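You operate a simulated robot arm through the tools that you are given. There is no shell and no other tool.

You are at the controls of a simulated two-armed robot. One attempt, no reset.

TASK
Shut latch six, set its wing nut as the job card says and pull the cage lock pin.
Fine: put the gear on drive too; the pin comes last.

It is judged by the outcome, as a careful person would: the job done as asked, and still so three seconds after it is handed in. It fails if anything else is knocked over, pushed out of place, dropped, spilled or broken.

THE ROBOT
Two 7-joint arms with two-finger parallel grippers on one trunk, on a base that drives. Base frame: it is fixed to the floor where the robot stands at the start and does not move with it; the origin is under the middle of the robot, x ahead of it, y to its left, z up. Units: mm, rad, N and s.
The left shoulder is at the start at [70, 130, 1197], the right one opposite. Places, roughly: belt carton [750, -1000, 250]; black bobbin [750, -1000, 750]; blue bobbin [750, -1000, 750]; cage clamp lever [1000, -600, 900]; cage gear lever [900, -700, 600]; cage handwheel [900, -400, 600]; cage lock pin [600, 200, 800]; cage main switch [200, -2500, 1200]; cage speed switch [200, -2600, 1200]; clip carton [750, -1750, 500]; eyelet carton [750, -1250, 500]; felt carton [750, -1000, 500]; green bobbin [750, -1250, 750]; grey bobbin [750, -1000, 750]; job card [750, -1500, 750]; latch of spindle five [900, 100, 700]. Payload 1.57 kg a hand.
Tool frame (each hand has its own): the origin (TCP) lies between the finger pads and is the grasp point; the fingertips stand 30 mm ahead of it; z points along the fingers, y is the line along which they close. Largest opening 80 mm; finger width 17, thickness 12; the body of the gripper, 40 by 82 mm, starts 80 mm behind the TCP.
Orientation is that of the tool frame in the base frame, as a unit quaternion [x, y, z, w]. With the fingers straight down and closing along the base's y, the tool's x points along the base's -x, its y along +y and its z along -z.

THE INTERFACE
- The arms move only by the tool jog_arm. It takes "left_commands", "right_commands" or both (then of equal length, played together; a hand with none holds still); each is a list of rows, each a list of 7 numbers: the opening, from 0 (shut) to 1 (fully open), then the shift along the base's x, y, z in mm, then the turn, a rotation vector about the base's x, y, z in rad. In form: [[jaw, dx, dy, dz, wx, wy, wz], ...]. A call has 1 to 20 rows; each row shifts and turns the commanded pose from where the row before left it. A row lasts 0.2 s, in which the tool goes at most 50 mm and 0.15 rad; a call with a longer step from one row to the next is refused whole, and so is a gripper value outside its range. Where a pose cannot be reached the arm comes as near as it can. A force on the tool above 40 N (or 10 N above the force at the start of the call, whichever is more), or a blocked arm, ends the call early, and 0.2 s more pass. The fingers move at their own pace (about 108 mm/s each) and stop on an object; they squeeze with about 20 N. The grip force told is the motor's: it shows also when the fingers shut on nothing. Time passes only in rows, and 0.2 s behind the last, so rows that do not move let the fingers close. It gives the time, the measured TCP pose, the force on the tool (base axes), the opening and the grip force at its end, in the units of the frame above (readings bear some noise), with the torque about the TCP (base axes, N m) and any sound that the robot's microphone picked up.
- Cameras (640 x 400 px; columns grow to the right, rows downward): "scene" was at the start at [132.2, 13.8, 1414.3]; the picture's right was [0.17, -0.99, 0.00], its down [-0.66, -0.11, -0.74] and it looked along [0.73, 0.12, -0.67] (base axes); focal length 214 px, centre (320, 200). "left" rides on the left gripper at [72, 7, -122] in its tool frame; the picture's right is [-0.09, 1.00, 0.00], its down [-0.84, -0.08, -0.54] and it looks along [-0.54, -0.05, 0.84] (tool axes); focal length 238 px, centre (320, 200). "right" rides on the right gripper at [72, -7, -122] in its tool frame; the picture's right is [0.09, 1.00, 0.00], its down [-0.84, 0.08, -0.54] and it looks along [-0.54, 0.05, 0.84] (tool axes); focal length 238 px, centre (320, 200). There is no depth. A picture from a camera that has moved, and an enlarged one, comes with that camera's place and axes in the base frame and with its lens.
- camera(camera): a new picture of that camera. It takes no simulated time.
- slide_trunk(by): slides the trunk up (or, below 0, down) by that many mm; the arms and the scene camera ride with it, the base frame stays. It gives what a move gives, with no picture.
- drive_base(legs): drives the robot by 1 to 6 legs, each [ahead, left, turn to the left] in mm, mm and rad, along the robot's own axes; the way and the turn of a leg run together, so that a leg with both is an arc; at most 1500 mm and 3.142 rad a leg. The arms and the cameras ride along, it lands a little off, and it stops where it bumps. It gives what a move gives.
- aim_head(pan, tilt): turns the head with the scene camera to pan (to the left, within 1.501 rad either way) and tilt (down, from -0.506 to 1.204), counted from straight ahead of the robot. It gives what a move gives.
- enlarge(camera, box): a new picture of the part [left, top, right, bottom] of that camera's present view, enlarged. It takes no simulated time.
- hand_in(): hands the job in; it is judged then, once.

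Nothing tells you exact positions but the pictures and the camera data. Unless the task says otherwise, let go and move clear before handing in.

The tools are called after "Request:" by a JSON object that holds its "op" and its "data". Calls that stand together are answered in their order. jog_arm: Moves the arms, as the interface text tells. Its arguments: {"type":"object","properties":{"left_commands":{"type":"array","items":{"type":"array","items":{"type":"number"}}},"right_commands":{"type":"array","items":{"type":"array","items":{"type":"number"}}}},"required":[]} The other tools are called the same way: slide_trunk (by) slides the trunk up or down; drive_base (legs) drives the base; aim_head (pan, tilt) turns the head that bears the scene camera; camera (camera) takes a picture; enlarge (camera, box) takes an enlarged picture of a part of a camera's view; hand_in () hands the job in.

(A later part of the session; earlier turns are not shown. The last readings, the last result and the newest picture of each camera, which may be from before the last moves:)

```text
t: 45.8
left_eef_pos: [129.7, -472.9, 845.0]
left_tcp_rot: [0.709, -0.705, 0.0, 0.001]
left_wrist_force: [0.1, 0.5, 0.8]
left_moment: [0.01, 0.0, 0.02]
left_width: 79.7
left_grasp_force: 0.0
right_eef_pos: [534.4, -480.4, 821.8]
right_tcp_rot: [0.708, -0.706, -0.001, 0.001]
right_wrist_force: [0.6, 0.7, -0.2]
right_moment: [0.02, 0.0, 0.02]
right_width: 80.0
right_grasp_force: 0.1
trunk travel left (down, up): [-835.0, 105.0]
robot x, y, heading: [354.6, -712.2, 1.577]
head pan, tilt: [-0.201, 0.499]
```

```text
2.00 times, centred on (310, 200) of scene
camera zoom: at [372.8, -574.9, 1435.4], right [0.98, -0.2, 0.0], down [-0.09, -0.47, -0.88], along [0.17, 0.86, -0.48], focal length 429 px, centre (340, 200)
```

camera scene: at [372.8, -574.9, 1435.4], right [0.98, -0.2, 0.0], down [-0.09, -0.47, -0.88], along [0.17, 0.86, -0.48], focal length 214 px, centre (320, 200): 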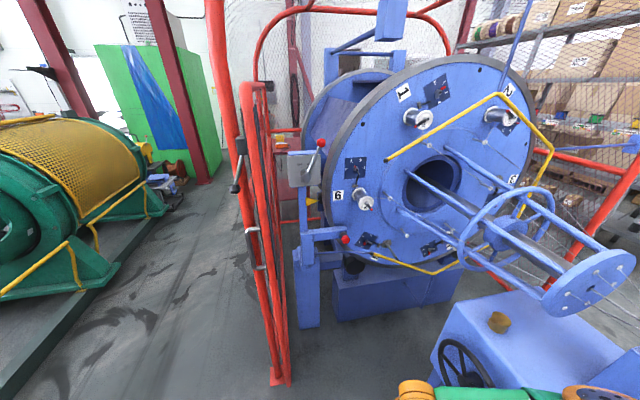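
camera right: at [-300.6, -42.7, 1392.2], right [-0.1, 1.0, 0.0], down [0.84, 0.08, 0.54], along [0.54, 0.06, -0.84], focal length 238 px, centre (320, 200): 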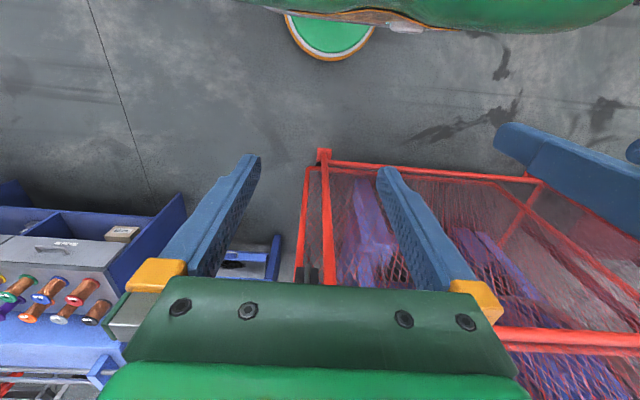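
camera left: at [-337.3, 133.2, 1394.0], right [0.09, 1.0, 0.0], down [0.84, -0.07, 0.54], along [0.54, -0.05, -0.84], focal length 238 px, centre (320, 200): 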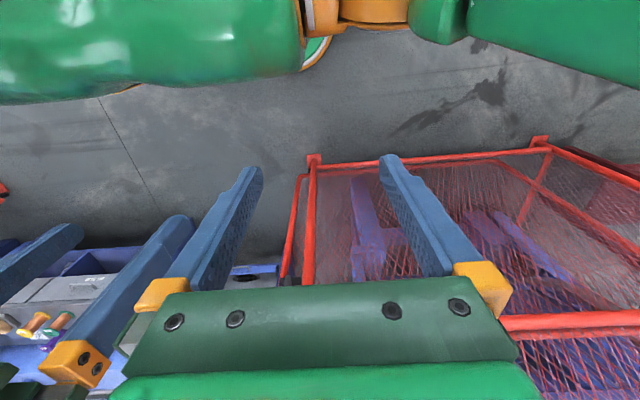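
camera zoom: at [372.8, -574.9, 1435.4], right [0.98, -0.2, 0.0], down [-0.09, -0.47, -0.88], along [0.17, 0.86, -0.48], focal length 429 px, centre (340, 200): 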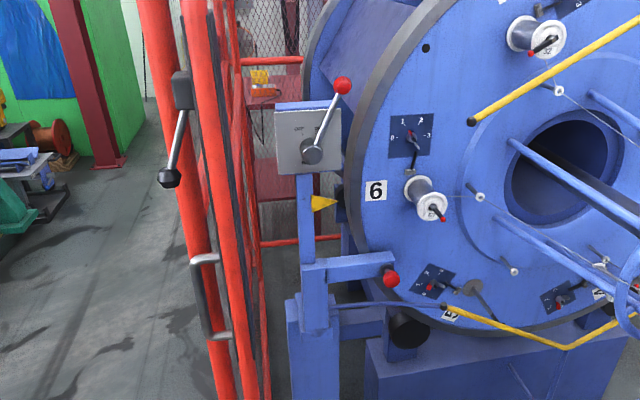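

Great view of the working side: brake box with red-ball lever, the lock pin (red knob on the bracket) and spindle six. Zooming further.

Request:
{"op": "enlarge", "data": {"camera": "scene", "box": [325, 145, 385, 220]}}

Request:
{"op": "enlarge", "data": {"camera": "scene", "box": [280, 130, 340, 170]}}

Request:
{"op": "enlarge", "data": {"camera": "scene", "box": [290, 210, 370, 270]}}

Request:
{"op": "enlarge", "data": {"camera": "scene", "box": [385, 70, 530, 150]}}

```text
5.33 times, centred on (355, 182) of scene
camera zoom: at [372.8, -574.9, 1435.4], right [0.98, -0.2, 0.0], down [-0.09, -0.47, -0.88], along [0.17, 0.86, -0.48], focal length 1144 px, centre (133, 293)
```

zoom: 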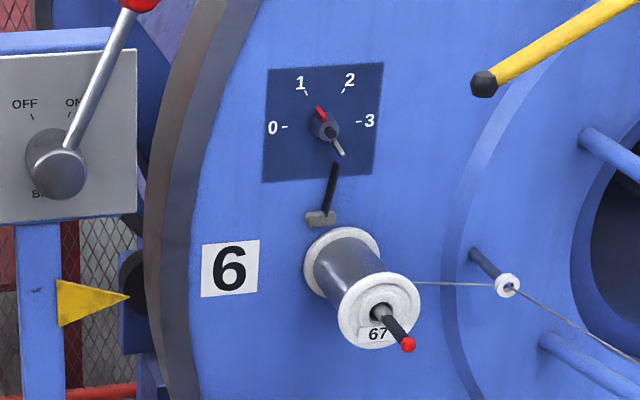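

```text
10.00 times, centred on (310, 150) of scene
camera zoom: at [372.8, -574.9, 1435.4], right [0.98, -0.2, 0.0], down [-0.09, -0.47, -0.88], along [0.17, 0.86, -0.48], focal length 2145 px, centre (420, 700)
```

zoom: 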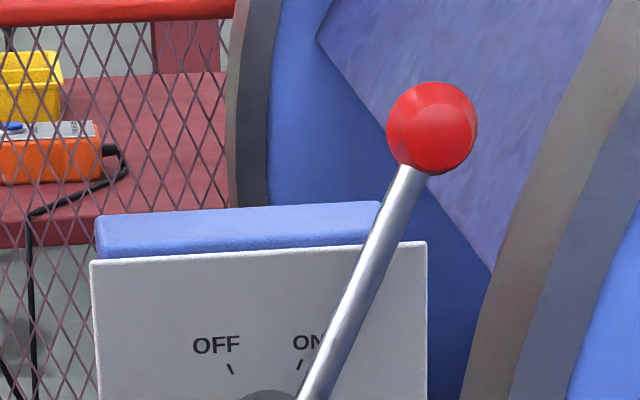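

```text
6.67 times, centred on (330, 240) of scene
camera zoom: at [372.8, -574.9, 1435.4], right [0.98, -0.2, 0.0], down [-0.09, -0.47, -0.88], along [0.17, 0.86, -0.48], focal length 1430 px, centre (253, -67)
```

zoom: 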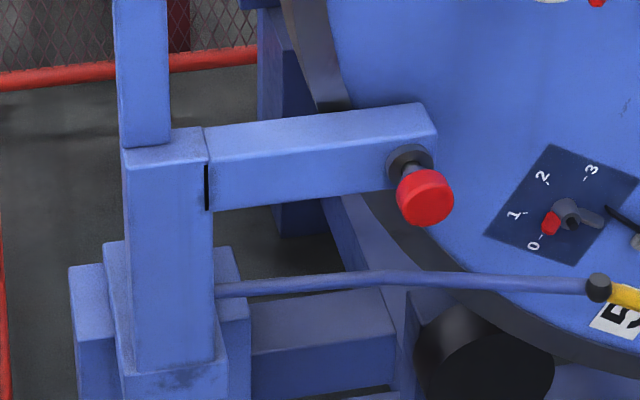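

```text
4.41 times, centred on (458, 110) of scene
camera zoom: at [372.8, -574.9, 1435.4], right [0.98, -0.2, 0.0], down [-0.09, -0.47, -0.88], along [0.17, 0.86, -0.48], focal length 947 px, centre (-287, 597)
```

zoom: 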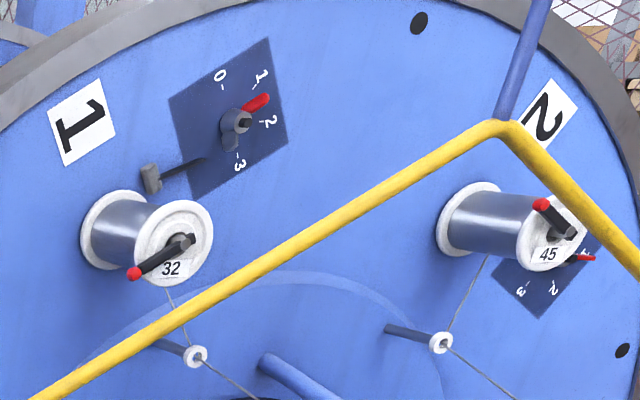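

Brake is ON (good), latch six sticks straight out of spindle six (the shut ones lie folded across the bobbin face), and the six nut's red wing points at 1 and must go to 2. I'll pitch the right hand to point forward (+y) in this clear spot to learn its reach.

Request:
{"op": "jog_arm", "data": {"right_commands": [[1, 0, 12, 20, 0.1428, 0, 0], [1, 0, 12, 20, 0.1428, 0, 0], [1, 0, 12, 20, 0.1428, 0, 0], [1, 0, 12, 20, 0.1428, 0, 0], [1, 0, 12, 20, 0.1428, 0, 0], [1, 0, 12, 20, 0.1428, 0, 0], [1, 0, 12, 20, 0.1428, 0, 0], [1, 0, 12, 20, 0.1428, 0, 0], [1, 0, 12, 20, 0.1428, 0, 0], [1, 0, 12, 20, 0.1428, 0, 0], [1, 0, 12, 20, 0.1428, 0, 0]]}}

Request:
{"op": "camera", "data": {"camera": "right"}}

Request:
{"op": "camera", "data": {"camera": "scene"}}

```text
t: 48.2
left_eef_pos: [127.9, -472.8, 845.4]
left_tcp_rot: [0.709, -0.705, 0.0, 0.0]
left_wrist_force: [-0.5, 0.0, -0.1]
left_moment: [-0.01, 0.03, 0.01]
left_width: 79.9
left_grasp_force: 0.1
right_eef_pos: [534.6, -329.3, 1015.0]
right_tcp_rot: [0.502, -0.497, -0.501, -0.501]
right_wrist_force: [-0.4, 1.0, 0.5]
right_moment: [-0.02, -0.02, 0.01]
right_width: 80.1
right_grasp_force: 0.0
right hand out of reach, approached as far as the arm can: row 3, 4, 5, 6
trunk travel left (down, up): [-835.0, 105.0]
robot x, y, heading: [354.1, -712.5, 1.575]
head pan, tilt: [-0.201, 0.499]
```

```text
taken
camera right: at [541.8, -451.3, 943.5], right [-1.0, 0.0, -0.1], down [-0.08, -0.54, 0.83], along [-0.06, 0.84, 0.54], focal length 238 px, centre (320, 200)
```

right: 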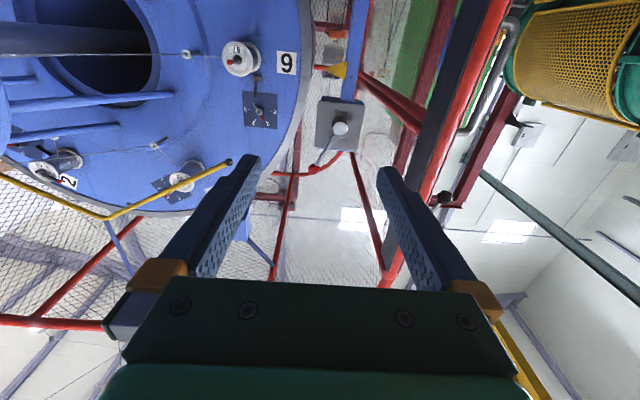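

```text
taken
camera scene: at [372.5, -574.8, 1435.4], right [0.98, -0.2, 0.0], down [-0.09, -0.47, -0.88], along [0.17, 0.86, -0.48], focal length 214 px, centre (320, 200)
```

scene: 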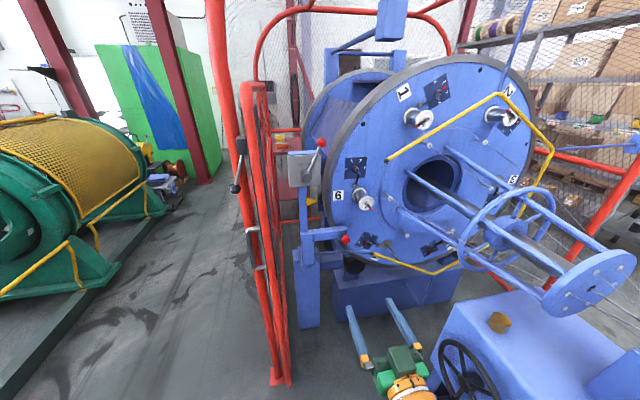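

The forward pose works; spindle six's bobbin face triangulates to about (726, 185, 980). I'll test how far forward the right hand can go here in free air.

Request:
{"op": "jog_arm", "data": {"right_commands": [[1, 0, 40, 0, 0, 0, 0], [1, 0, 40, 0, 0, 0, 0], [1, 0, 40, 0, 0, 0, 0], [1, 0, 40, 0, 0, 0, 0], [1, 0, 40, 0, 0, 0, 0], [1, 0, 40, 0, 0, 0, 0], [1, 0, 40, 0, 0, 0, 0]]}}

Request:
{"op": "camera", "data": {"camera": "scene"}}

Request:
{"op": "camera", "data": {"camera": "right"}}

```text
t: 49.8
left_eef_pos: [130.1, -470.8, 844.1]
left_tcp_rot: [0.708, -0.706, 0.001, 0.0]
left_wrist_force: [0.0, -0.7, 1.6]
left_moment: [-0.01, 0.0, -0.01]
left_width: 79.9
left_grasp_force: 0.1
right_eef_pos: [529.0, -47.7, 1020.3]
right_tcp_rot: [0.501, -0.497, -0.501, -0.501]
right_wrist_force: [-0.6, -0.4, -0.4]
right_moment: [0.02, 0.01, -0.03]
right_width: 80.0
right_grasp_force: 0.1
right hand out of reach, approached as far as the arm can: row 7
trunk travel left (down, up): [-835.0, 105.0]
robot x, y, heading: [356.0, -713.7, 1.571]
head pan, tilt: [-0.201, 0.499]
```

```text
taken
camera scene: at [372.3, -572.8, 1435.1], right [0.98, -0.2, 0.0], down [-0.09, -0.47, -0.88], along [0.17, 0.86, -0.48], focal length 214 px, centre (320, 200)
```

scene: 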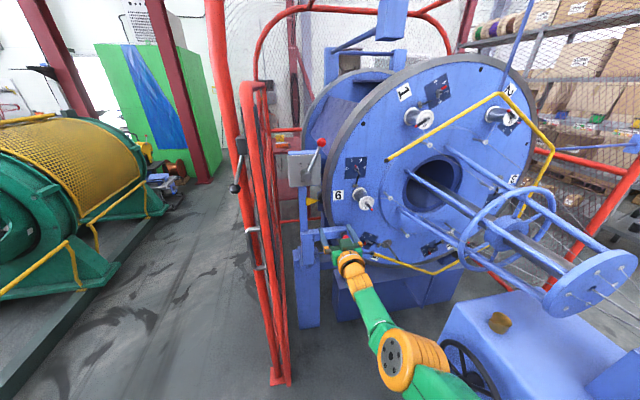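

```text
taken
camera right: at [537.0, -171.9, 949.2], right [-1.0, 0.0, -0.1], down [-0.08, -0.54, 0.83], along [-0.06, 0.84, 0.54], focal length 238 px, centre (320, 200)
```

right: 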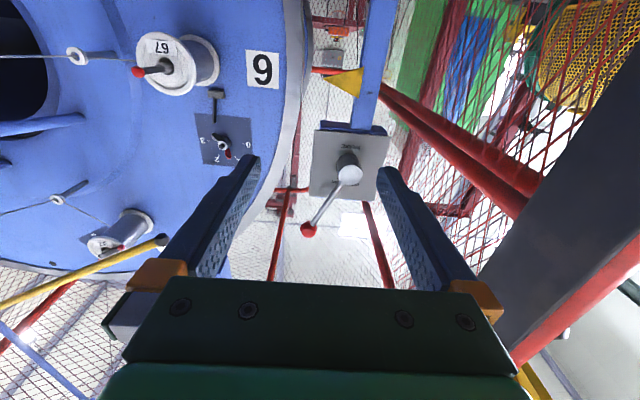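

Reach is good (≈660 mm ahead). I'll retract the hand and drive to stand in front of spindle six.

Request:
{"op": "jog_arm", "data": {"right_commands": [[1, 0, -40, 0, 0, 0, 0], [1, 0, -40, 0, 0, 0, 0], [1, 0, -40, 0, 0, 0, 0], [1, 0, -40, 0, 0, 0, 0], [1, 0, -40, 0, 0, 0, 0], [1, 0, -40, 0, 0, 0, 0], [1, 0, -40, 0, 0, 0, 0]]}}

Request:
{"op": "drive_base", "data": {"legs": [[0, -180, 0]]}}

Request:
{"op": "drive_base", "data": {"legs": [[300, 0, 0]]}}

Request:
{"op": "camera", "data": {"camera": "scene"}}

Request:
{"op": "camera", "data": {"camera": "right"}}

```text
t: 51.4
left_eef_pos: [129.6, -473.5, 845.9]
left_tcp_rot: [0.709, -0.706, -0.001, -0.001]
left_wrist_force: [0.5, 0.0, -0.3]
left_moment: [0.01, -0.01, 0.0]
left_width: 80.0
left_grasp_force: 0.0
right_eef_pos: [534.4, -329.4, 1017.1]
right_tcp_rot: [-0.501, 0.497, 0.5, 0.502]
right_wrist_force: [-0.2, 0.2, -0.2]
right_moment: [0.01, -0.04, -0.03]
right_width: 80.2
right_grasp_force: 0.1
trunk travel left (down, up): [-835.0, 105.0]
robot x, y, heading: [351.9, -715.7, 1.576]
head pan, tilt: [-0.201, 0.499]
```

```text
t: 52.9
left_eef_pos: [302.2, -460.4, 845.2]
left_tcp_rot: [-0.702, 0.712, 0.0, 0.002]
left_wrist_force: [-1.0, -0.8, -0.2]
left_moment: [0.05, -0.02, 0.01]
left_width: 80.1
left_grasp_force: 0.0
right_eef_pos: [709.7, -323.1, 1017.2]
right_tcp_rot: [-0.497, 0.501, 0.495, 0.507]
right_wrist_force: [-0.4, 0.7, -0.7]
right_moment: [-0.05, 0.0, -0.06]
right_width: 80.1
right_grasp_force: 0.0
trunk travel left (down, up): [-835.0, 105.0]
robot x, y, heading: [522.5, -704.0, 1.561]
head pan, tilt: [-0.201, 0.499]
```

```text
t: 54.9
left_eef_pos: [303.9, -160.8, 844.2]
left_tcp_rot: [-0.706, 0.708, 0.0, 0.001]
left_wrist_force: [0.9, -0.3, 1.2]
left_moment: [0.01, 0.0, -0.02]
left_width: 79.9
left_grasp_force: 0.0
right_eef_pos: [709.5, -20.2, 1016.2]
right_tcp_rot: [-0.499, 0.501, 0.498, 0.503]
right_wrist_force: [-0.1, 0.1, 0.1]
right_moment: [0.0, 0.0, 0.0]
right_width: 79.9
right_grasp_force: 0.1
trunk travel left (down, up): [-835.0, 105.0]
robot x, y, heading: [528.0, -402.3, 1.57]
head pan, tilt: [-0.201, 0.499]
```

```text
taken
camera scene: at [545.4, -266.9, 1435.6], right [0.98, -0.2, 0.0], down [-0.1, -0.47, -0.88], along [0.18, 0.86, -0.48], focal length 214 px, centre (320, 200)
```

scene: 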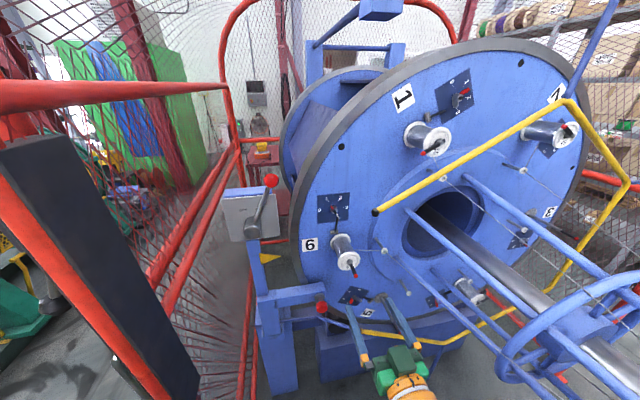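

```text
taken
camera right: at [715.5, -143.8, 944.9], right [-1.0, 0.01, -0.1], down [-0.08, -0.54, 0.84], along [-0.05, 0.84, 0.54], focal length 238 px, centre (320, 200)
```

right: 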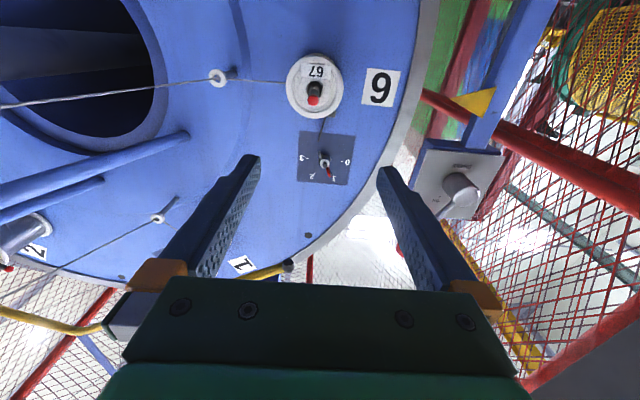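

Spindle six is now straight ahead of the right hand. Zooming both cameras for exact shapes.

Request:
{"op": "enlarge", "data": {"camera": "scene", "box": [300, 180, 380, 290]}}

Request:
{"op": "enlarge", "data": {"camera": "right", "box": [270, 40, 420, 200]}}

Request:
{"op": "enlarge", "data": {"camera": "scene", "box": [220, 170, 340, 330]}}

```text
3.64 times, centred on (340, 235) of scene
camera zoom: at [545.4, -266.9, 1435.6], right [0.98, -0.2, 0.0], down [-0.1, -0.47, -0.88], along [0.18, 0.86, -0.48], focal length 780 px, centre (247, 73)
```

zoom: 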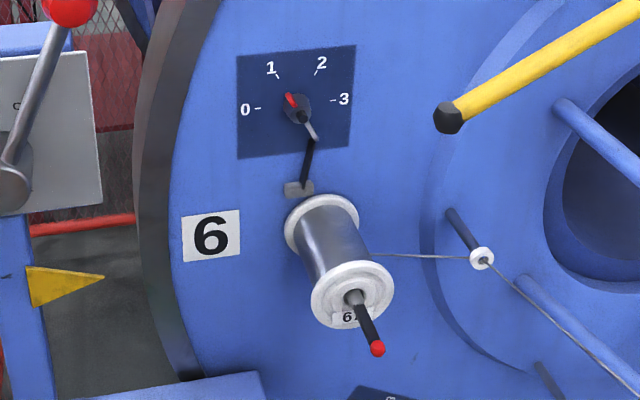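

```text
2.50 times, centred on (345, 120) of right
camera zoom: at [715.5, -143.8, 944.9], right [-1.0, 0.01, -0.1], down [-0.08, -0.54, 0.84], along [-0.05, 0.84, 0.54], focal length 596 px, centre (258, 400)
```

zoom: 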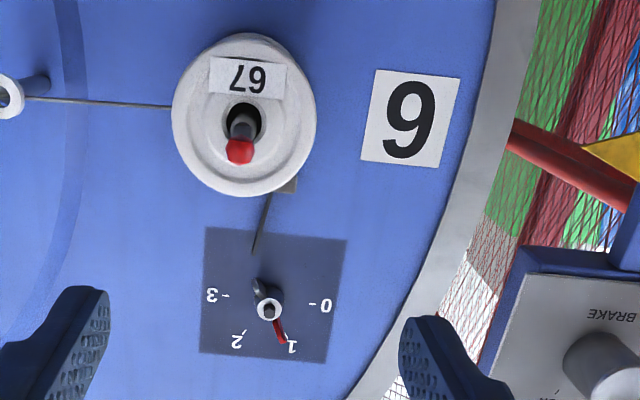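

```text
2.50 times, centred on (280, 250) of scene
camera zoom: at [545.4, -266.9, 1435.6], right [0.98, -0.2, 0.0], down [-0.1, -0.47, -0.88], along [0.18, 0.86, -0.48], focal length 536 px, centre (420, 75)
```

zoom: 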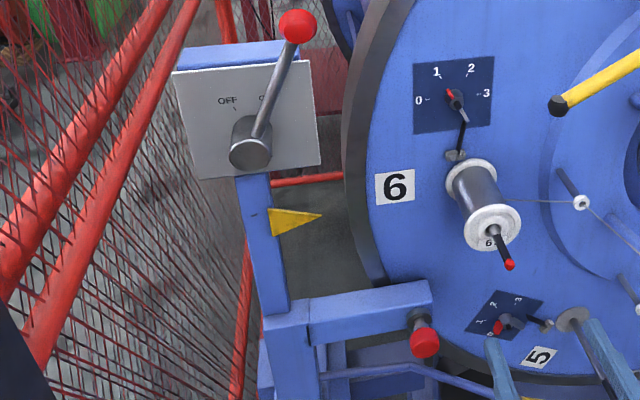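

Triangulated: latch tip ≈ (721, 113, 988), its pivot ≈ (721, 165, 985), nut ≈ (694, 248, 1113), pin knob ≈ (639, 159, 810). The shut latches all fold away from their dial, so six must fold downward; I'll bring shut fingers above the latch.

Request:
{"op": "jog_arm", "data": {"right_commands": [[0, 4, 10, 2, 0, 0, 0], [0, 4, 20, 2, 0, 0, 0], [0, 3, 25, 2, 0, 0, 0], [0, 0, 25, 0, 0, 0, 0], [0, 0, 25, 0, 0, 0, 0], [0, 0, 20, 0, 0, 0, 0]]}}

Request:
{"op": "camera", "data": {"camera": "right"}}

Request:
{"op": "enlarge", "data": {"camera": "scene", "box": [300, 180, 400, 310]}}

```text
t: 56.3
left_eef_pos: [303.1, -159.3, 843.6]
left_tcp_rot: [-0.706, 0.708, 0.0, -0.001]
left_wrist_force: [-0.3, 0.0, 0.2]
left_moment: [0.01, 0.06, -0.02]
left_width: 80.2
left_grasp_force: 0.1
right_eef_pos: [720.1, 106.5, 1022.2]
right_tcp_rot: [-0.5, 0.5, 0.497, 0.503]
right_wrist_force: [-0.7, 0.2, -0.8]
right_moment: [0.01, -0.02, 0.01]
right_width: 0.0
right_grasp_force: 19.8
trunk travel left (down, up): [-835.0, 105.0]
robot x, y, heading: [525.8, -404.0, 1.573]
head pan, tilt: [-0.201, 0.499]
```

```text
taken
camera right: at [725.3, -17.2, 950.1], right [-1.0, 0.01, -0.1], down [-0.08, -0.54, 0.84], along [-0.05, 0.84, 0.54], focal length 238 px, centre (320, 200)
```

right: 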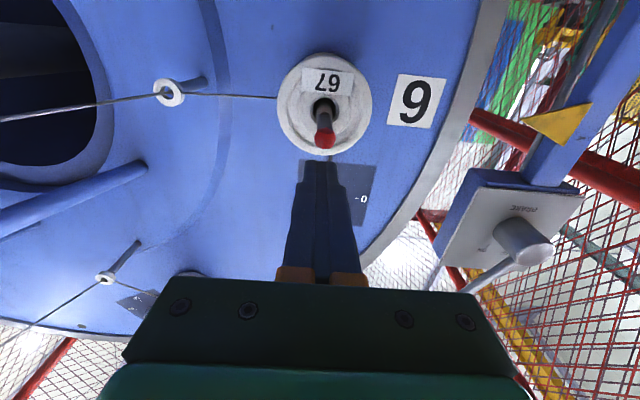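

```text
3.08 times, centred on (350, 245) of scene
camera zoom: at [545.4, -263.8, 1435.3], right [0.98, -0.2, 0.0], down [-0.1, -0.47, -0.88], along [0.18, 0.86, -0.48], focal length 660 px, centre (228, 62)
```

zoom: 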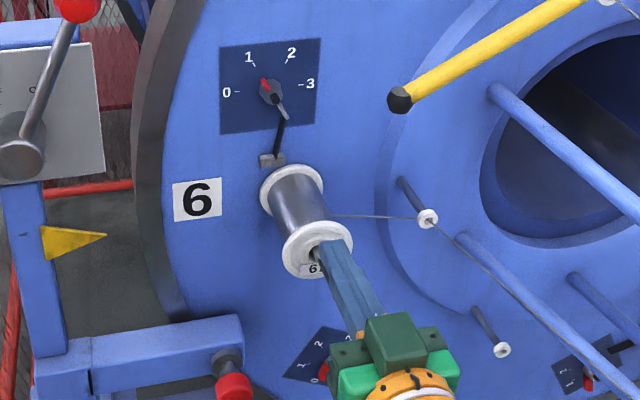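

The shut fingers sit just above the latch in line with it. Now pressing down step by step.

Request:
{"op": "jog_arm", "data": {"right_commands": [[0, 1, 6, -5, 0, 0, 0], [0, 0, 0, -10, 0, 0, 0], [0, 0, 0, -8, 0, 0, 0], [0, 0, 0, -8, 0, 0, 0], [0, 0, 0, -8, 0, 0, 0]]}}

Request:
{"op": "camera", "data": {"camera": "right"}}

Request:
{"op": "enlarge", "data": {"camera": "scene", "box": [310, 220, 380, 300]}}

```text
t: 57.5
left_eef_pos: [304.5, -161.0, 845.4]
left_tcp_rot: [-0.706, 0.708, 0.0, 0.0]
left_wrist_force: [0.5, 0.2, -0.2]
left_moment: [0.02, 0.0, -0.01]
left_width: 80.0
left_grasp_force: 0.3
right_eef_pos: [720.4, 111.6, 983.5]
right_tcp_rot: [-0.501, 0.499, 0.497, 0.503]
right_wrist_force: [0.1, 0.0, 0.3]
right_moment: [0.01, 0.02, -0.01]
right_width: 0.0
right_grasp_force: 20.2
trunk travel left (down, up): [-835.0, 105.0]
robot x, y, heading: [524.9, -407.6, 1.569]
head pan, tilt: [-0.201, 0.499]
```

```text
taken
camera right: at [727.1, -11.4, 911.2], right [-1.0, 0.01, -0.1], down [-0.08, -0.54, 0.84], along [-0.05, 0.84, 0.54], focal length 238 px, centre (320, 200)
```

right: 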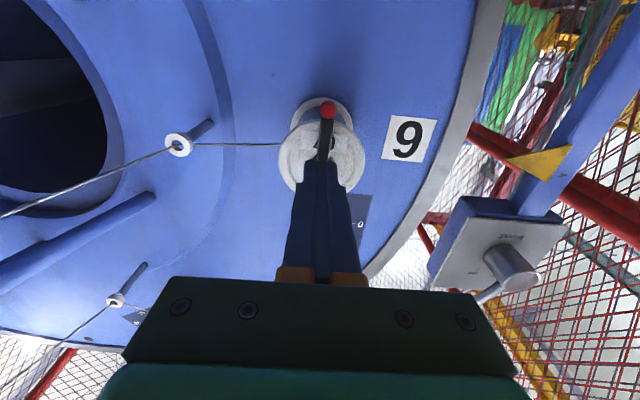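

```text
5.00 times, centred on (345, 260) of scene
camera zoom: at [545.4, -264.7, 1435.4], right [0.98, -0.2, 0.0], down [-0.1, -0.47, -0.88], along [0.18, 0.86, -0.48], focal length 1072 px, centre (195, -100)
```

zoom: 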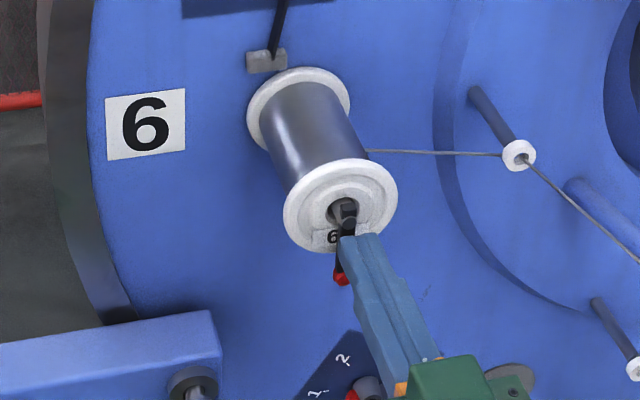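

The latch swings freely and has folded most of the way. Continue down a bit and then press it flat toward the bobbin.

Request:
{"op": "jog_arm", "data": {"right_commands": [[0, 0, 0, -8, 0, 0, 0], [0, 0, 2, -7, 0, 0, 0], [0, 0, 4, -3, 0, 0, 0], [0, 0, 4, 0, 0, 0, 0]]}}

Request:
{"op": "camera", "data": {"camera": "right"}}

Request:
{"op": "enlarge", "data": {"camera": "scene", "box": [310, 220, 380, 300]}}

```text
t: 58.5
left_eef_pos: [302.3, -163.5, 845.9]
left_tcp_rot: [-0.705, 0.709, 0.003, 0.002]
left_wrist_force: [0.7, -0.5, 0.2]
left_moment: [0.02, 0.03, 0.02]
left_width: 79.8
left_grasp_force: 0.0
right_eef_pos: [720.3, 117.8, 966.0]
right_tcp_rot: [-0.498, 0.5, 0.498, 0.504]
right_wrist_force: [-1.1, -17.2, -4.8]
right_moment: [-0.27, -0.01, 0.06]
right_width: 0.0
right_grasp_force: 19.9
trunk travel left (down, up): [-835.0, 105.0]
robot x, y, heading: [527.2, -403.6, 1.567]
head pan, tilt: [-0.201, 0.499]
```

```text
taken
camera right: at [726.9, -6.3, 894.3], right [-1.0, 0.01, -0.1], down [-0.08, -0.54, 0.83], along [-0.05, 0.84, 0.54], focal length 238 px, centre (320, 200)
```

right: 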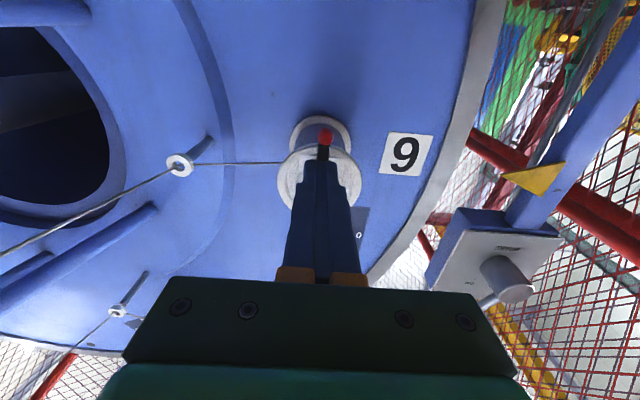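

```text
5.00 times, centred on (345, 260) of scene
camera zoom: at [545.5, -272.4, 1436.0], right [0.98, -0.2, 0.0], down [-0.1, -0.46, -0.88], along [0.18, 0.86, -0.47], focal length 1072 px, centre (195, -100)
```

zoom: 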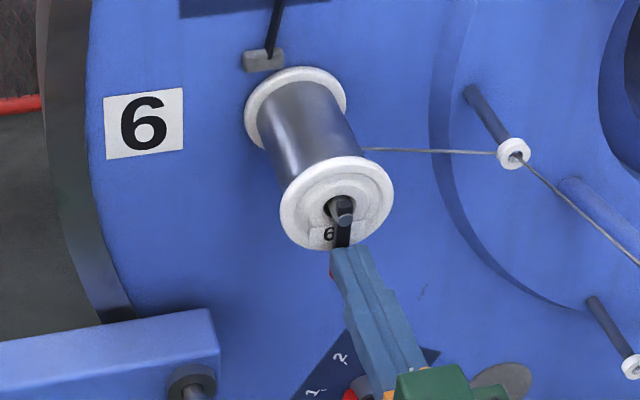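

The latch resists with 17 N: it is against the bobbin face. I'll back off and inspect.

Request:
{"op": "jog_arm", "data": {"right_commands": [[0, 0, -15, 0, 0, 0, 0], [0, 0, -30, 0, 0, 0, 0], [0, 0, -35, 0, 0, 0, 0], [0, 0, -30, 10, 0, 0, 0]]}}

Request:
{"op": "enlarge", "data": {"camera": "right", "box": [260, 20, 420, 180]}}

Request:
{"op": "enlarge", "data": {"camera": "scene", "box": [310, 220, 380, 300]}}

Request:
{"op": "camera", "data": {"camera": "right"}}

```text
t: 59.5
left_eef_pos: [302.0, -160.8, 844.8]
left_tcp_rot: [-0.706, 0.708, 0.0, 0.0]
left_wrist_force: [0.4, -0.5, -1.3]
left_moment: [0.05, 0.03, 0.0]
left_width: 80.0
left_grasp_force: 0.0
right_eef_pos: [718.4, 10.4, 975.8]
right_tcp_rot: [-0.499, 0.5, 0.498, 0.502]
right_wrist_force: [0.6, -0.6, 0.6]
right_moment: [-0.01, 0.01, 0.01]
right_width: 0.1
right_grasp_force: 19.2
trunk travel left (down, up): [-835.0, 105.0]
robot x, y, heading: [526.2, -402.2, 1.568]
head pan, tilt: [-0.201, 0.499]
```

```text
2.50 times, centred on (340, 100) of right
camera zoom: at [725.1, -112.7, 904.1], right [-1.0, 0.01, -0.1], down [-0.08, -0.54, 0.84], along [-0.05, 0.84, 0.54], focal length 596 px, centre (270, 450)
```

zoom: 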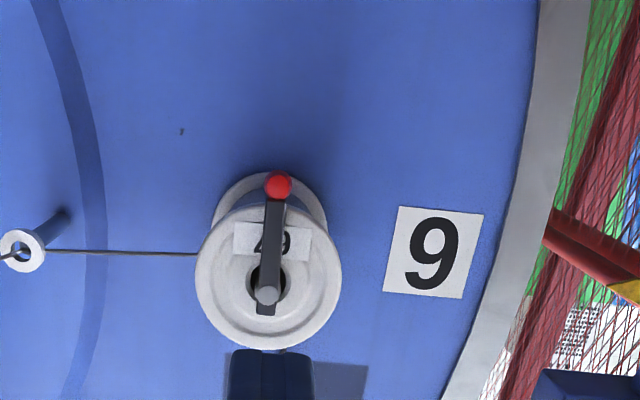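

```text
5.00 times, centred on (345, 260) of scene
camera zoom: at [545.2, -266.0, 1435.5], right [0.98, -0.2, 0.0], down [-0.1, -0.47, -0.88], along [0.18, 0.86, -0.48], focal length 1072 px, centre (195, -100)
```

zoom: 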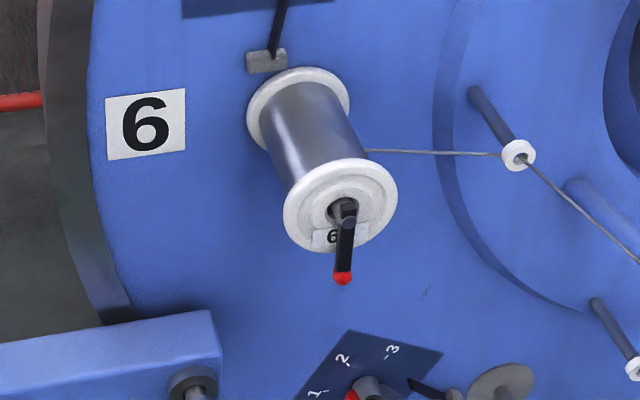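

```text
taken
camera right: at [725.1, -112.7, 904.1], right [-1.0, 0.01, -0.1], down [-0.08, -0.54, 0.84], along [-0.05, 0.84, 0.54], focal length 238 px, centre (320, 200)
```

right: 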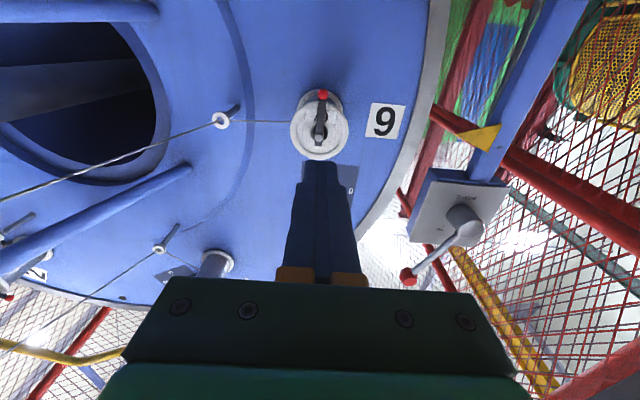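

The latch now lies folded across the bobbin like the other shut ones. I'll give it one more gentle push near its tip to be sure it is seated.

Request:
{"op": "jog_arm", "data": {"right_commands": [[0, 0, 25, -12, 0, 0, 0], [0, 0, 30, -13, 0, 0, 0], [0, 0, 35, 0, 0, 0, 0], [0, 0, 12, 0, 0, 0, 0], [0, 0, 4, 0, 0, 0, 0], [0, 0, 3, 0, 0, 0, 0]]}}

Request:
{"op": "enlarge", "data": {"camera": "right", "box": [260, 80, 400, 200]}}

```text
t: 60.9
left_eef_pos: [303.1, -163.2, 846.2]
left_tcp_rot: [-0.706, 0.708, 0.002, 0.002]
left_wrist_force: [0.9, 0.1, -0.4]
left_moment: [-0.02, -0.01, 0.01]
left_width: 80.0
left_grasp_force: 0.0
right_eef_pos: [720.9, 116.8, 952.0]
right_tcp_rot: [-0.499, 0.5, 0.498, 0.503]
right_wrist_force: [-1.3, -15.5, -5.0]
right_moment: [-0.29, -0.04, 0.06]
right_width: 0.0
right_grasp_force: 20.0
trunk travel left (down, up): [-835.0, 105.0]
robot x, y, heading: [527.3, -401.3, 1.565]
head pan, tilt: [-0.201, 0.499]
```

```text
3.33 times, centred on (330, 140) of right
camera zoom: at [727.1, -6.7, 879.6], right [-1.0, 0.01, -0.1], down [-0.08, -0.54, 0.84], along [-0.05, 0.84, 0.54], focal length 794 px, centre (287, 400)
```

zoom: 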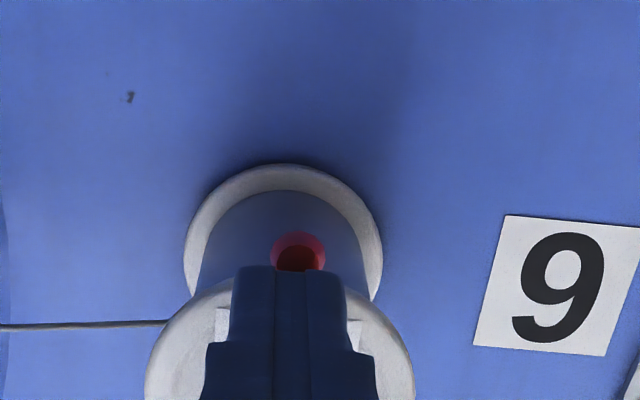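

Contact is at the same depth near the tip as near the pivot, so the latch is fully shut. Now I'll back off, rise and look closely at nut six.

Request:
{"op": "jog_arm", "data": {"right_commands": [[0, 0, -20, 0, 0, 0, 0], [0, 0, -40, 0, 0, 0, 0], [0.5, 0, -10, 20, 0, 0, 0], [0.5, -5, 0, 35, 0, 0, 0], [0.5, -7, 10, 40, 0, 0, 0], [0.5, -7, 20, 15, 0, 0, 0], [0.5, -7, 20, 0, 0, 0, 0]]}}

Request:
{"op": "camera", "data": {"camera": "right"}}

Request:
{"op": "enlarge", "data": {"camera": "right", "box": [260, 110, 400, 230]}}

Request:
{"op": "enlarge", "data": {"camera": "scene", "box": [300, 175, 370, 245]}}

```text
t: 62.5
left_eef_pos: [302.9, -159.2, 845.2]
left_tcp_rot: [-0.706, 0.709, 0.0, 0.0]
left_wrist_force: [-0.6, 1.3, 0.4]
left_moment: [-0.03, -0.02, 0.0]
left_width: 80.1
left_grasp_force: 0.1
right_eef_pos: [695.6, 102.1, 1059.6]
right_tcp_rot: [-0.501, 0.5, 0.497, 0.503]
right_wrist_force: [0.4, 0.6, 0.2]
right_moment: [0.03, 0.0, 0.0]
right_width: 39.5
right_grasp_force: 0.1
trunk travel left (down, up): [-835.0, 105.0]
robot x, y, heading: [523.6, -405.3, 1.568]
head pan, tilt: [-0.201, 0.499]
```

```text
taken
camera right: at [701.3, -22.1, 988.7], right [-1.0, 0.01, -0.1], down [-0.08, -0.54, 0.84], along [-0.05, 0.84, 0.54], focal length 238 px, centre (320, 200)
```

right: 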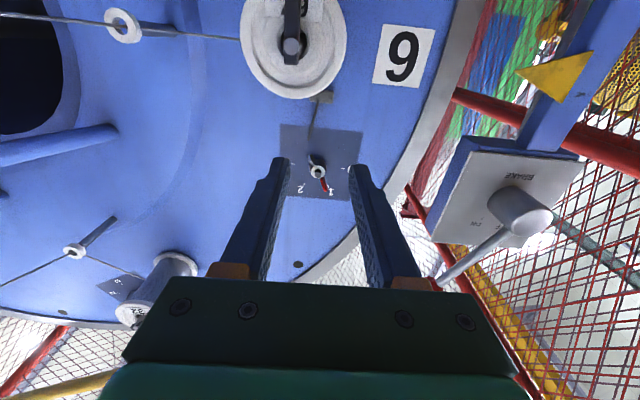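

```text
3.33 times, centred on (330, 170) of right
camera zoom: at [701.3, -22.1, 988.7], right [-1.0, 0.01, -0.1], down [-0.08, -0.54, 0.84], along [-0.05, 0.84, 0.54], focal length 794 px, centre (287, 300)
```

zoom: 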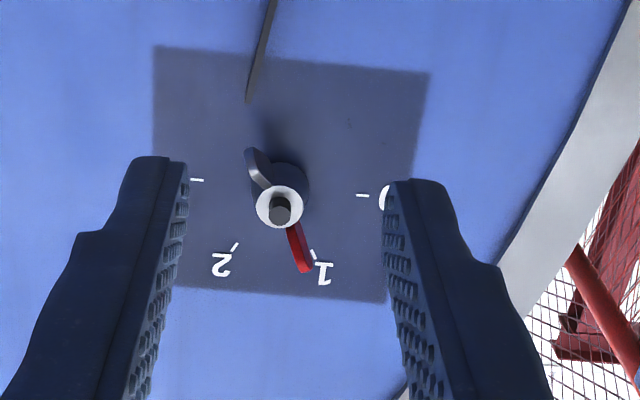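

```text
5.71 times, centred on (335, 210) of scene
camera zoom: at [545.0, -263.9, 1435.3], right [0.98, -0.2, 0.0], down [-0.1, -0.47, -0.88], along [0.18, 0.86, -0.48], focal length 1226 px, centre (234, 143)
```

zoom: 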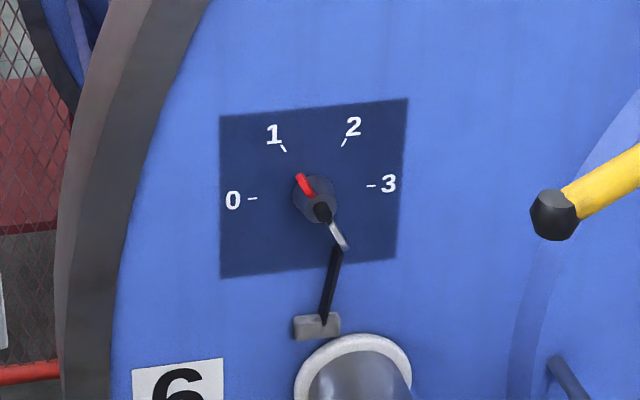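

Nut six: axis ≈ (694, ·, 1118), its red wing at ~114° (just past "1"), tick 2 at 60°, disc face y ≈ 259. I'll roll the gripper to match the wing and approach it with open fingers.

Request:
{"op": "jog_arm", "data": {"right_commands": [[0.5, -3, 10, 20, 0, -0.105, 0], [0.5, -3, 20, 20, 0, -0.105, 0], [0.5, -3, 22, 20, 0, -0.105, 0], [0.5, -2, 20, 19, 0, -0.105, 0]]}}

Request:
{"op": "camera", "data": {"camera": "right"}}

Request:
{"op": "enlarge", "data": {"camera": "right", "box": [260, 120, 400, 240]}}

Request:
{"op": "enlarge", "data": {"camera": "scene", "box": [300, 175, 370, 245]}}

```text
t: 63.5
left_eef_pos: [303.7, -158.6, 845.1]
left_tcp_rot: [-0.706, 0.708, 0.0, -0.001]
left_wrist_force: [-0.1, -0.2, -0.2]
left_moment: [0.02, -0.01, -0.02]
left_width: 80.1
left_grasp_force: 0.1
right_eef_pos: [686.3, 173.9, 1138.8]
right_tcp_rot: [-0.593, 0.384, 0.382, 0.596]
right_wrist_force: [-0.1, -0.5, 0.0]
right_moment: [0.04, -0.01, 0.02]
right_width: 39.9
right_grasp_force: 0.0
trunk travel left (down, up): [-835.0, 105.0]
robot x, y, heading: [528.6, -403.8, 1.572]
head pan, tilt: [-0.201, 0.499]
```

```text
taken
camera right: at [719.7, 50.1, 1076.1], right [-0.87, 0.01, -0.5], down [-0.42, -0.54, 0.73], along [-0.26, 0.84, 0.47], focal length 238 px, centre (320, 200)
```

right: 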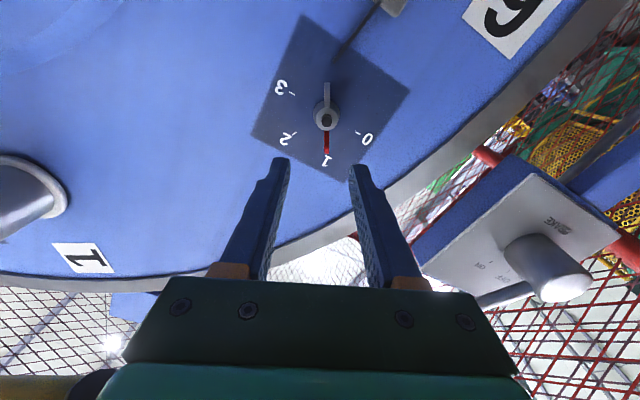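

```text
3.33 times, centred on (330, 180) of right
camera zoom: at [719.7, 50.1, 1076.1], right [-0.87, 0.01, -0.5], down [-0.42, -0.54, 0.73], along [-0.26, 0.84, 0.47], focal length 794 px, centre (287, 267)
```

zoom: 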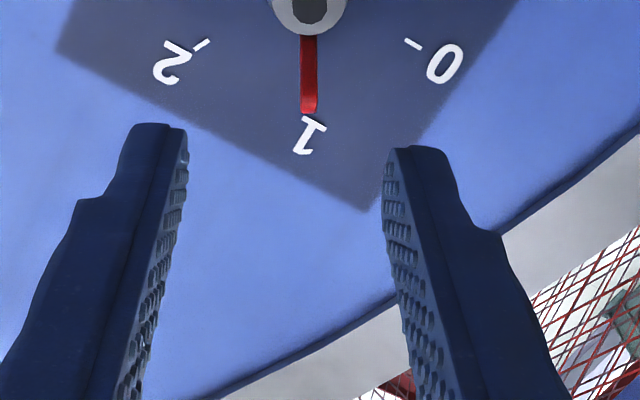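

```text
5.71 times, centred on (335, 210) of scene
camera zoom: at [545.3, -264.0, 1435.3], right [0.98, -0.2, 0.0], down [-0.1, -0.47, -0.88], along [0.18, 0.86, -0.48], focal length 1226 px, centre (234, 143)
```

zoom: 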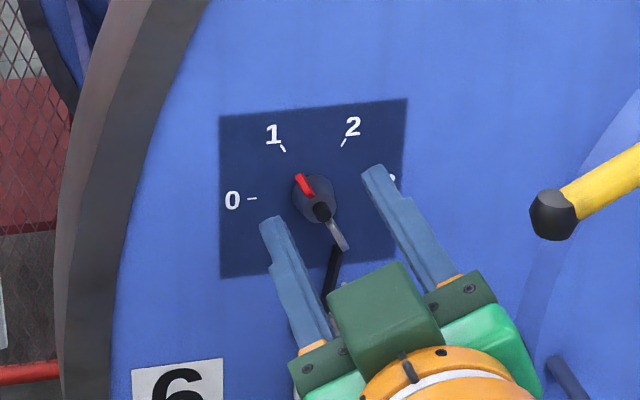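

The wing is in line with the fingers, about 4.6 mm off to one side and 22 mm from the nut axis. Advancing the fingers around the wing, then closing.

Request:
{"op": "jog_arm", "data": {"right_commands": [[0.5, -4, 16, -2, 0, 0, 0], [0.5, 0, 16, 0, 0, 0, 0], [0.5, 0, 14, 0, 0, 0, 0]]}}

Request:
{"op": "enlarge", "data": {"camera": "right", "box": [260, 80, 400, 200]}}

Request:
{"op": "enlarge", "data": {"camera": "scene", "box": [300, 175, 370, 245]}}

```text
t: 64.3
left_eef_pos: [303.3, -160.3, 845.0]
left_tcp_rot: [-0.706, 0.708, 0.0, 0.0]
left_wrist_force: [-0.5, 0.7, 0.3]
left_moment: [-0.03, 0.01, 0.0]
left_width: 80.1
left_grasp_force: 0.0
right_eef_pos: [680.9, 219.0, 1137.8]
right_tcp_rot: [-0.592, 0.384, 0.383, 0.596]
right_wrist_force: [0.7, -0.1, 0.1]
right_moment: [0.0, 0.01, -0.01]
right_width: 40.2
right_grasp_force: 0.2
trunk travel left (down, up): [-835.0, 105.0]
robot x, y, heading: [528.2, -406.0, 1.566]
head pan, tilt: [-0.201, 0.499]
```

```text
3.33 times, centred on (330, 140) of right
camera zoom: at [715.6, 95.5, 1075.1], right [-0.87, 0.01, -0.49], down [-0.42, -0.54, 0.73], along [-0.26, 0.84, 0.47], focal length 794 px, centre (287, 400)
```

zoom: 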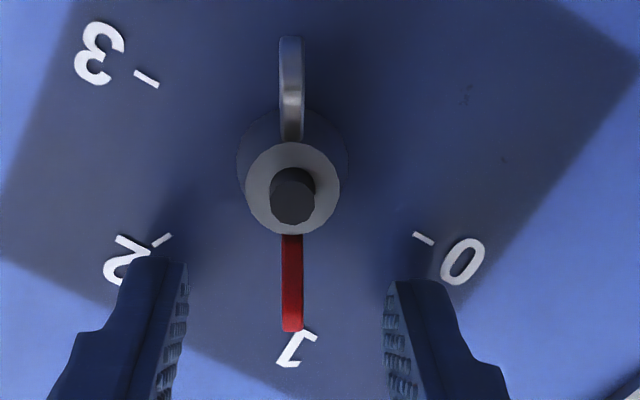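

```text
5.71 times, centred on (335, 210) of scene
camera zoom: at [545.3, -264.5, 1435.4], right [0.98, -0.2, 0.0], down [-0.1, -0.47, -0.88], along [0.18, 0.86, -0.48], focal length 1226 px, centre (234, 143)
```

zoom: 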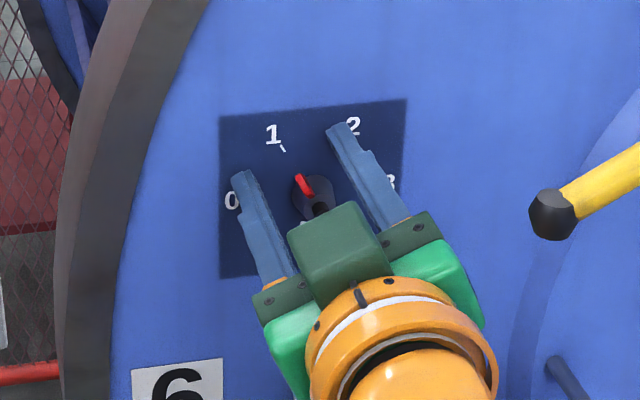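

The wing is centred between the fingers. A touch deeper, then close.

Request:
{"op": "jog_arm", "data": {"right_commands": [[0.5, 0, 3, 0, 0, 0, 0], [0, 0, 0, 0, 0, 0, 0], [0, 0, 0, 0, 0, 0, 0], [0, 0, 0, 0, 0, 0, 0]]}}

Request:
{"op": "enlarge", "data": {"camera": "right", "box": [260, 80, 400, 200]}}

```text
t: 65.3
left_eef_pos: [303.0, -160.4, 846.5]
left_tcp_rot: [-0.705, 0.709, 0.0, 0.0]
left_wrist_force: [-0.1, -0.6, -0.3]
left_moment: [0.05, -0.01, 0.0]
left_width: 79.9
left_grasp_force: 0.1
right_eef_pos: [682.1, 222.7, 1139.3]
right_tcp_rot: [-0.591, 0.386, 0.382, 0.597]
right_wrist_force: [3.4, 4.4, 5.2]
right_moment: [-0.41, -0.15, 0.19]
right_width: 8.2
right_grasp_force: 27.2
trunk travel left (down, up): [-835.0, 105.0]
robot x, y, heading: [529.2, -402.4, 1.563]
head pan, tilt: [-0.201, 0.499]
```

```text
3.33 times, centred on (330, 140) of right
camera zoom: at [716.6, 98.2, 1075.5], right [-0.87, 0.01, -0.49], down [-0.42, -0.54, 0.73], along [-0.26, 0.84, 0.47], focal length 794 px, centre (287, 400)
```

zoom: 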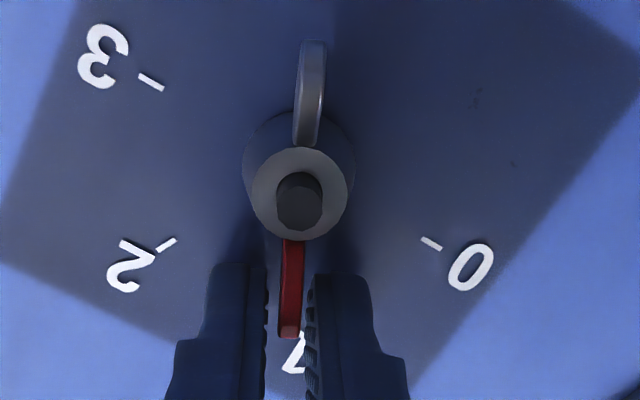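

Gripping the wing (8 mm). Now I orbit clockwise around the nut axis, first part of the way.

Request:
{"op": "jog_arm", "data": {"right_commands": [[0, 2.4, 0, 0.9, 0, 0.105, 0], [0, 2.5, 0, 0.7, 0, 0.105, 0], [0, 2.5, 0, 0.4, 0, 0.105, 0], [0, 2.55, 0, 0.1, 0, 0.105, 0]]}}

Request:
{"op": "enlarge", "data": {"camera": "right", "box": [260, 80, 400, 200]}}

```text
t: 66.3
left_eef_pos: [304.1, -160.7, 845.4]
left_tcp_rot: [-0.706, 0.709, 0.001, -0.001]
left_wrist_force: [0.5, -0.2, -0.1]
left_moment: [-0.02, 0.0, 0.01]
left_width: 79.9
left_grasp_force: 0.1
right_eef_pos: [693.0, 221.6, 1140.3]
right_tcp_rot: [-0.498, 0.499, 0.5, 0.503]
right_wrist_force: [7.2, 9.7, 19.0]
right_moment: [0.05, -0.23, 0.24]
right_width: 7.8
right_grasp_force: 27.2
trunk travel left (down, up): [-835.0, 105.0]
robot x, y, heading: [526.1, -401.3, 1.569]
head pan, tilt: [-0.201, 0.499]
```

```text
3.33 times, centred on (330, 140) of right
camera zoom: at [698.4, 98.4, 1068.6], right [-1.0, 0.01, -0.09], down [-0.08, -0.55, 0.83], along [-0.05, 0.84, 0.54], focal length 794 px, centre (287, 400)
```

zoom: 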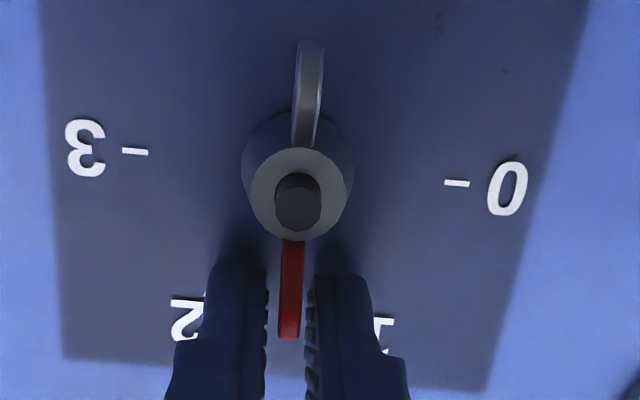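

The nut turns with the fingers. Continue the second half with a slight upward correction.

Request:
{"op": "jog_arm", "data": {"right_commands": [[0, 2.5, 0, 0.8, 0, 0.105, 0], [0, 2.5, 0, 0.3, 0, 0.105, 0], [0, 2.45, 0, -0.3, 0, 0.105, 0], [0, 2.4, 0, -0.8, 0, 0.105, 0], [0, 2.3, 0, -1.1, 0, 0.105, 0]]}}

Request:
{"op": "enlarge", "data": {"camera": "right", "box": [260, 80, 400, 200]}}

Request:
{"op": "enlarge", "data": {"camera": "scene", "box": [300, 175, 370, 245]}}

```text
t: 67.5
left_eef_pos: [306.4, -160.6, 845.4]
left_tcp_rot: [-0.706, 0.709, 0.001, -0.002]
left_wrist_force: [-0.1, -0.9, 0.0]
left_moment: [0.02, 0.0, -0.02]
left_width: 80.1
left_grasp_force: 0.1
right_eef_pos: [706.0, 220.1, 1137.0]
right_tcp_rot: [-0.352, 0.614, 0.611, 0.354]
right_wrist_force: [8.9, 3.0, 7.6]
right_moment: [-0.04, -0.15, 0.37]
right_width: 7.9
right_grasp_force: 26.8
trunk travel left (down, up): [-835.0, 105.0]
robot x, y, heading: [526.5, -404.5, 1.565]
head pan, tilt: [-0.201, 0.499]
```

```text
3.33 times, centred on (330, 140) of right
camera zoom: at [674.9, 97.8, 1072.3], right [-0.91, 0.01, 0.42], down [0.35, -0.54, 0.76], along [0.23, 0.84, 0.49], focal length 794 px, centre (287, 400)
```

zoom: 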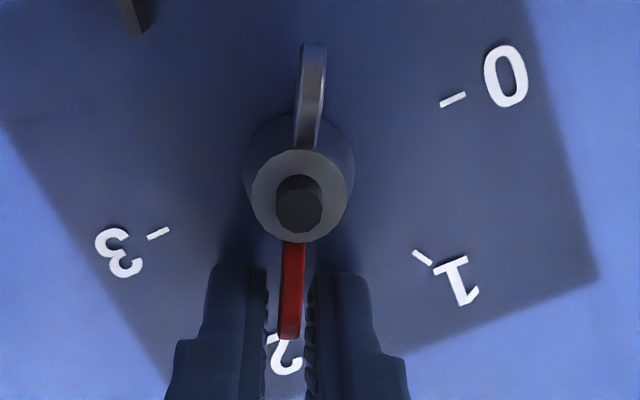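

```text
5.71 times, centred on (335, 210) of scene
camera zoom: at [549.9, -265.4, 1435.3], right [0.98, -0.2, 0.0], down [-0.1, -0.47, -0.88], along [0.18, 0.86, -0.48], focal length 1226 px, centre (234, 143)
```

zoom: 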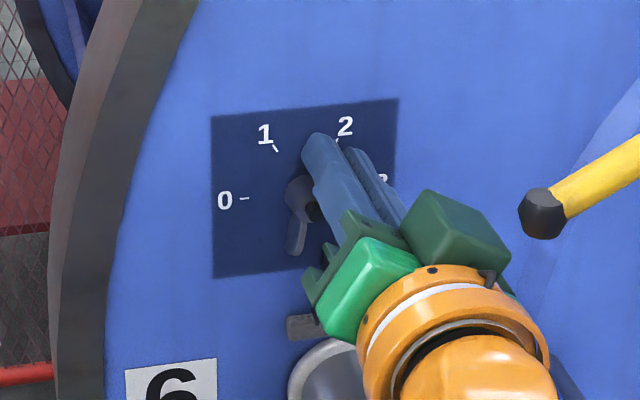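

By symmetry of the ticks around the wing (start: exactly at 1), the nut now needs about 5.5° more to sit on 2.

Request:
{"op": "jog_arm", "data": {"right_commands": [[0, 1.1, 0, -0.6, 0, 0.05, 0], [0, 1.1, 0, -0.7, 0, 0.05, 0], [0, 0, 0, 0, 0, 0, 0]]}}

Request:
{"op": "enlarge", "data": {"camera": "right", "box": [260, 80, 400, 200]}}

```text
t: 68.3
left_eef_pos: [307.3, -160.9, 846.4]
left_tcp_rot: [-0.706, 0.708, 0.002, -0.001]
left_wrist_force: [0.3, 1.0, 0.0]
left_moment: [0.01, -0.05, 0.01]
left_width: 80.0
left_grasp_force: 0.1
right_eef_pos: [707.9, 220.2, 1135.3]
right_tcp_rot: [-0.322, 0.631, 0.628, 0.323]
right_wrist_force: [7.8, 1.8, 1.3]
right_moment: [0.9, -0.11, -0.2]
right_width: 8.0
right_grasp_force: 26.5
trunk travel left (down, up): [-835.0, 105.0]
robot x, y, heading: [526.1, -406.2, 1.567]
head pan, tilt: [-0.201, 0.499]
```

```text
3.33 times, centred on (330, 140) of right
camera zoom: at [670.8, 97.9, 1074.2], right [-0.86, 0.01, 0.51], down [0.42, -0.54, 0.73], along [0.28, 0.84, 0.46], focal length 794 px, centre (287, 400)
```

zoom: 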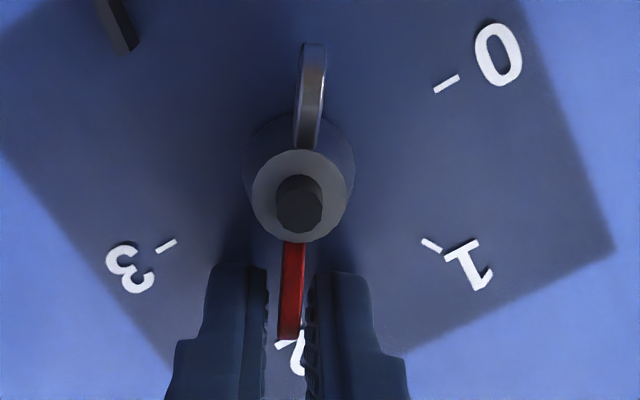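

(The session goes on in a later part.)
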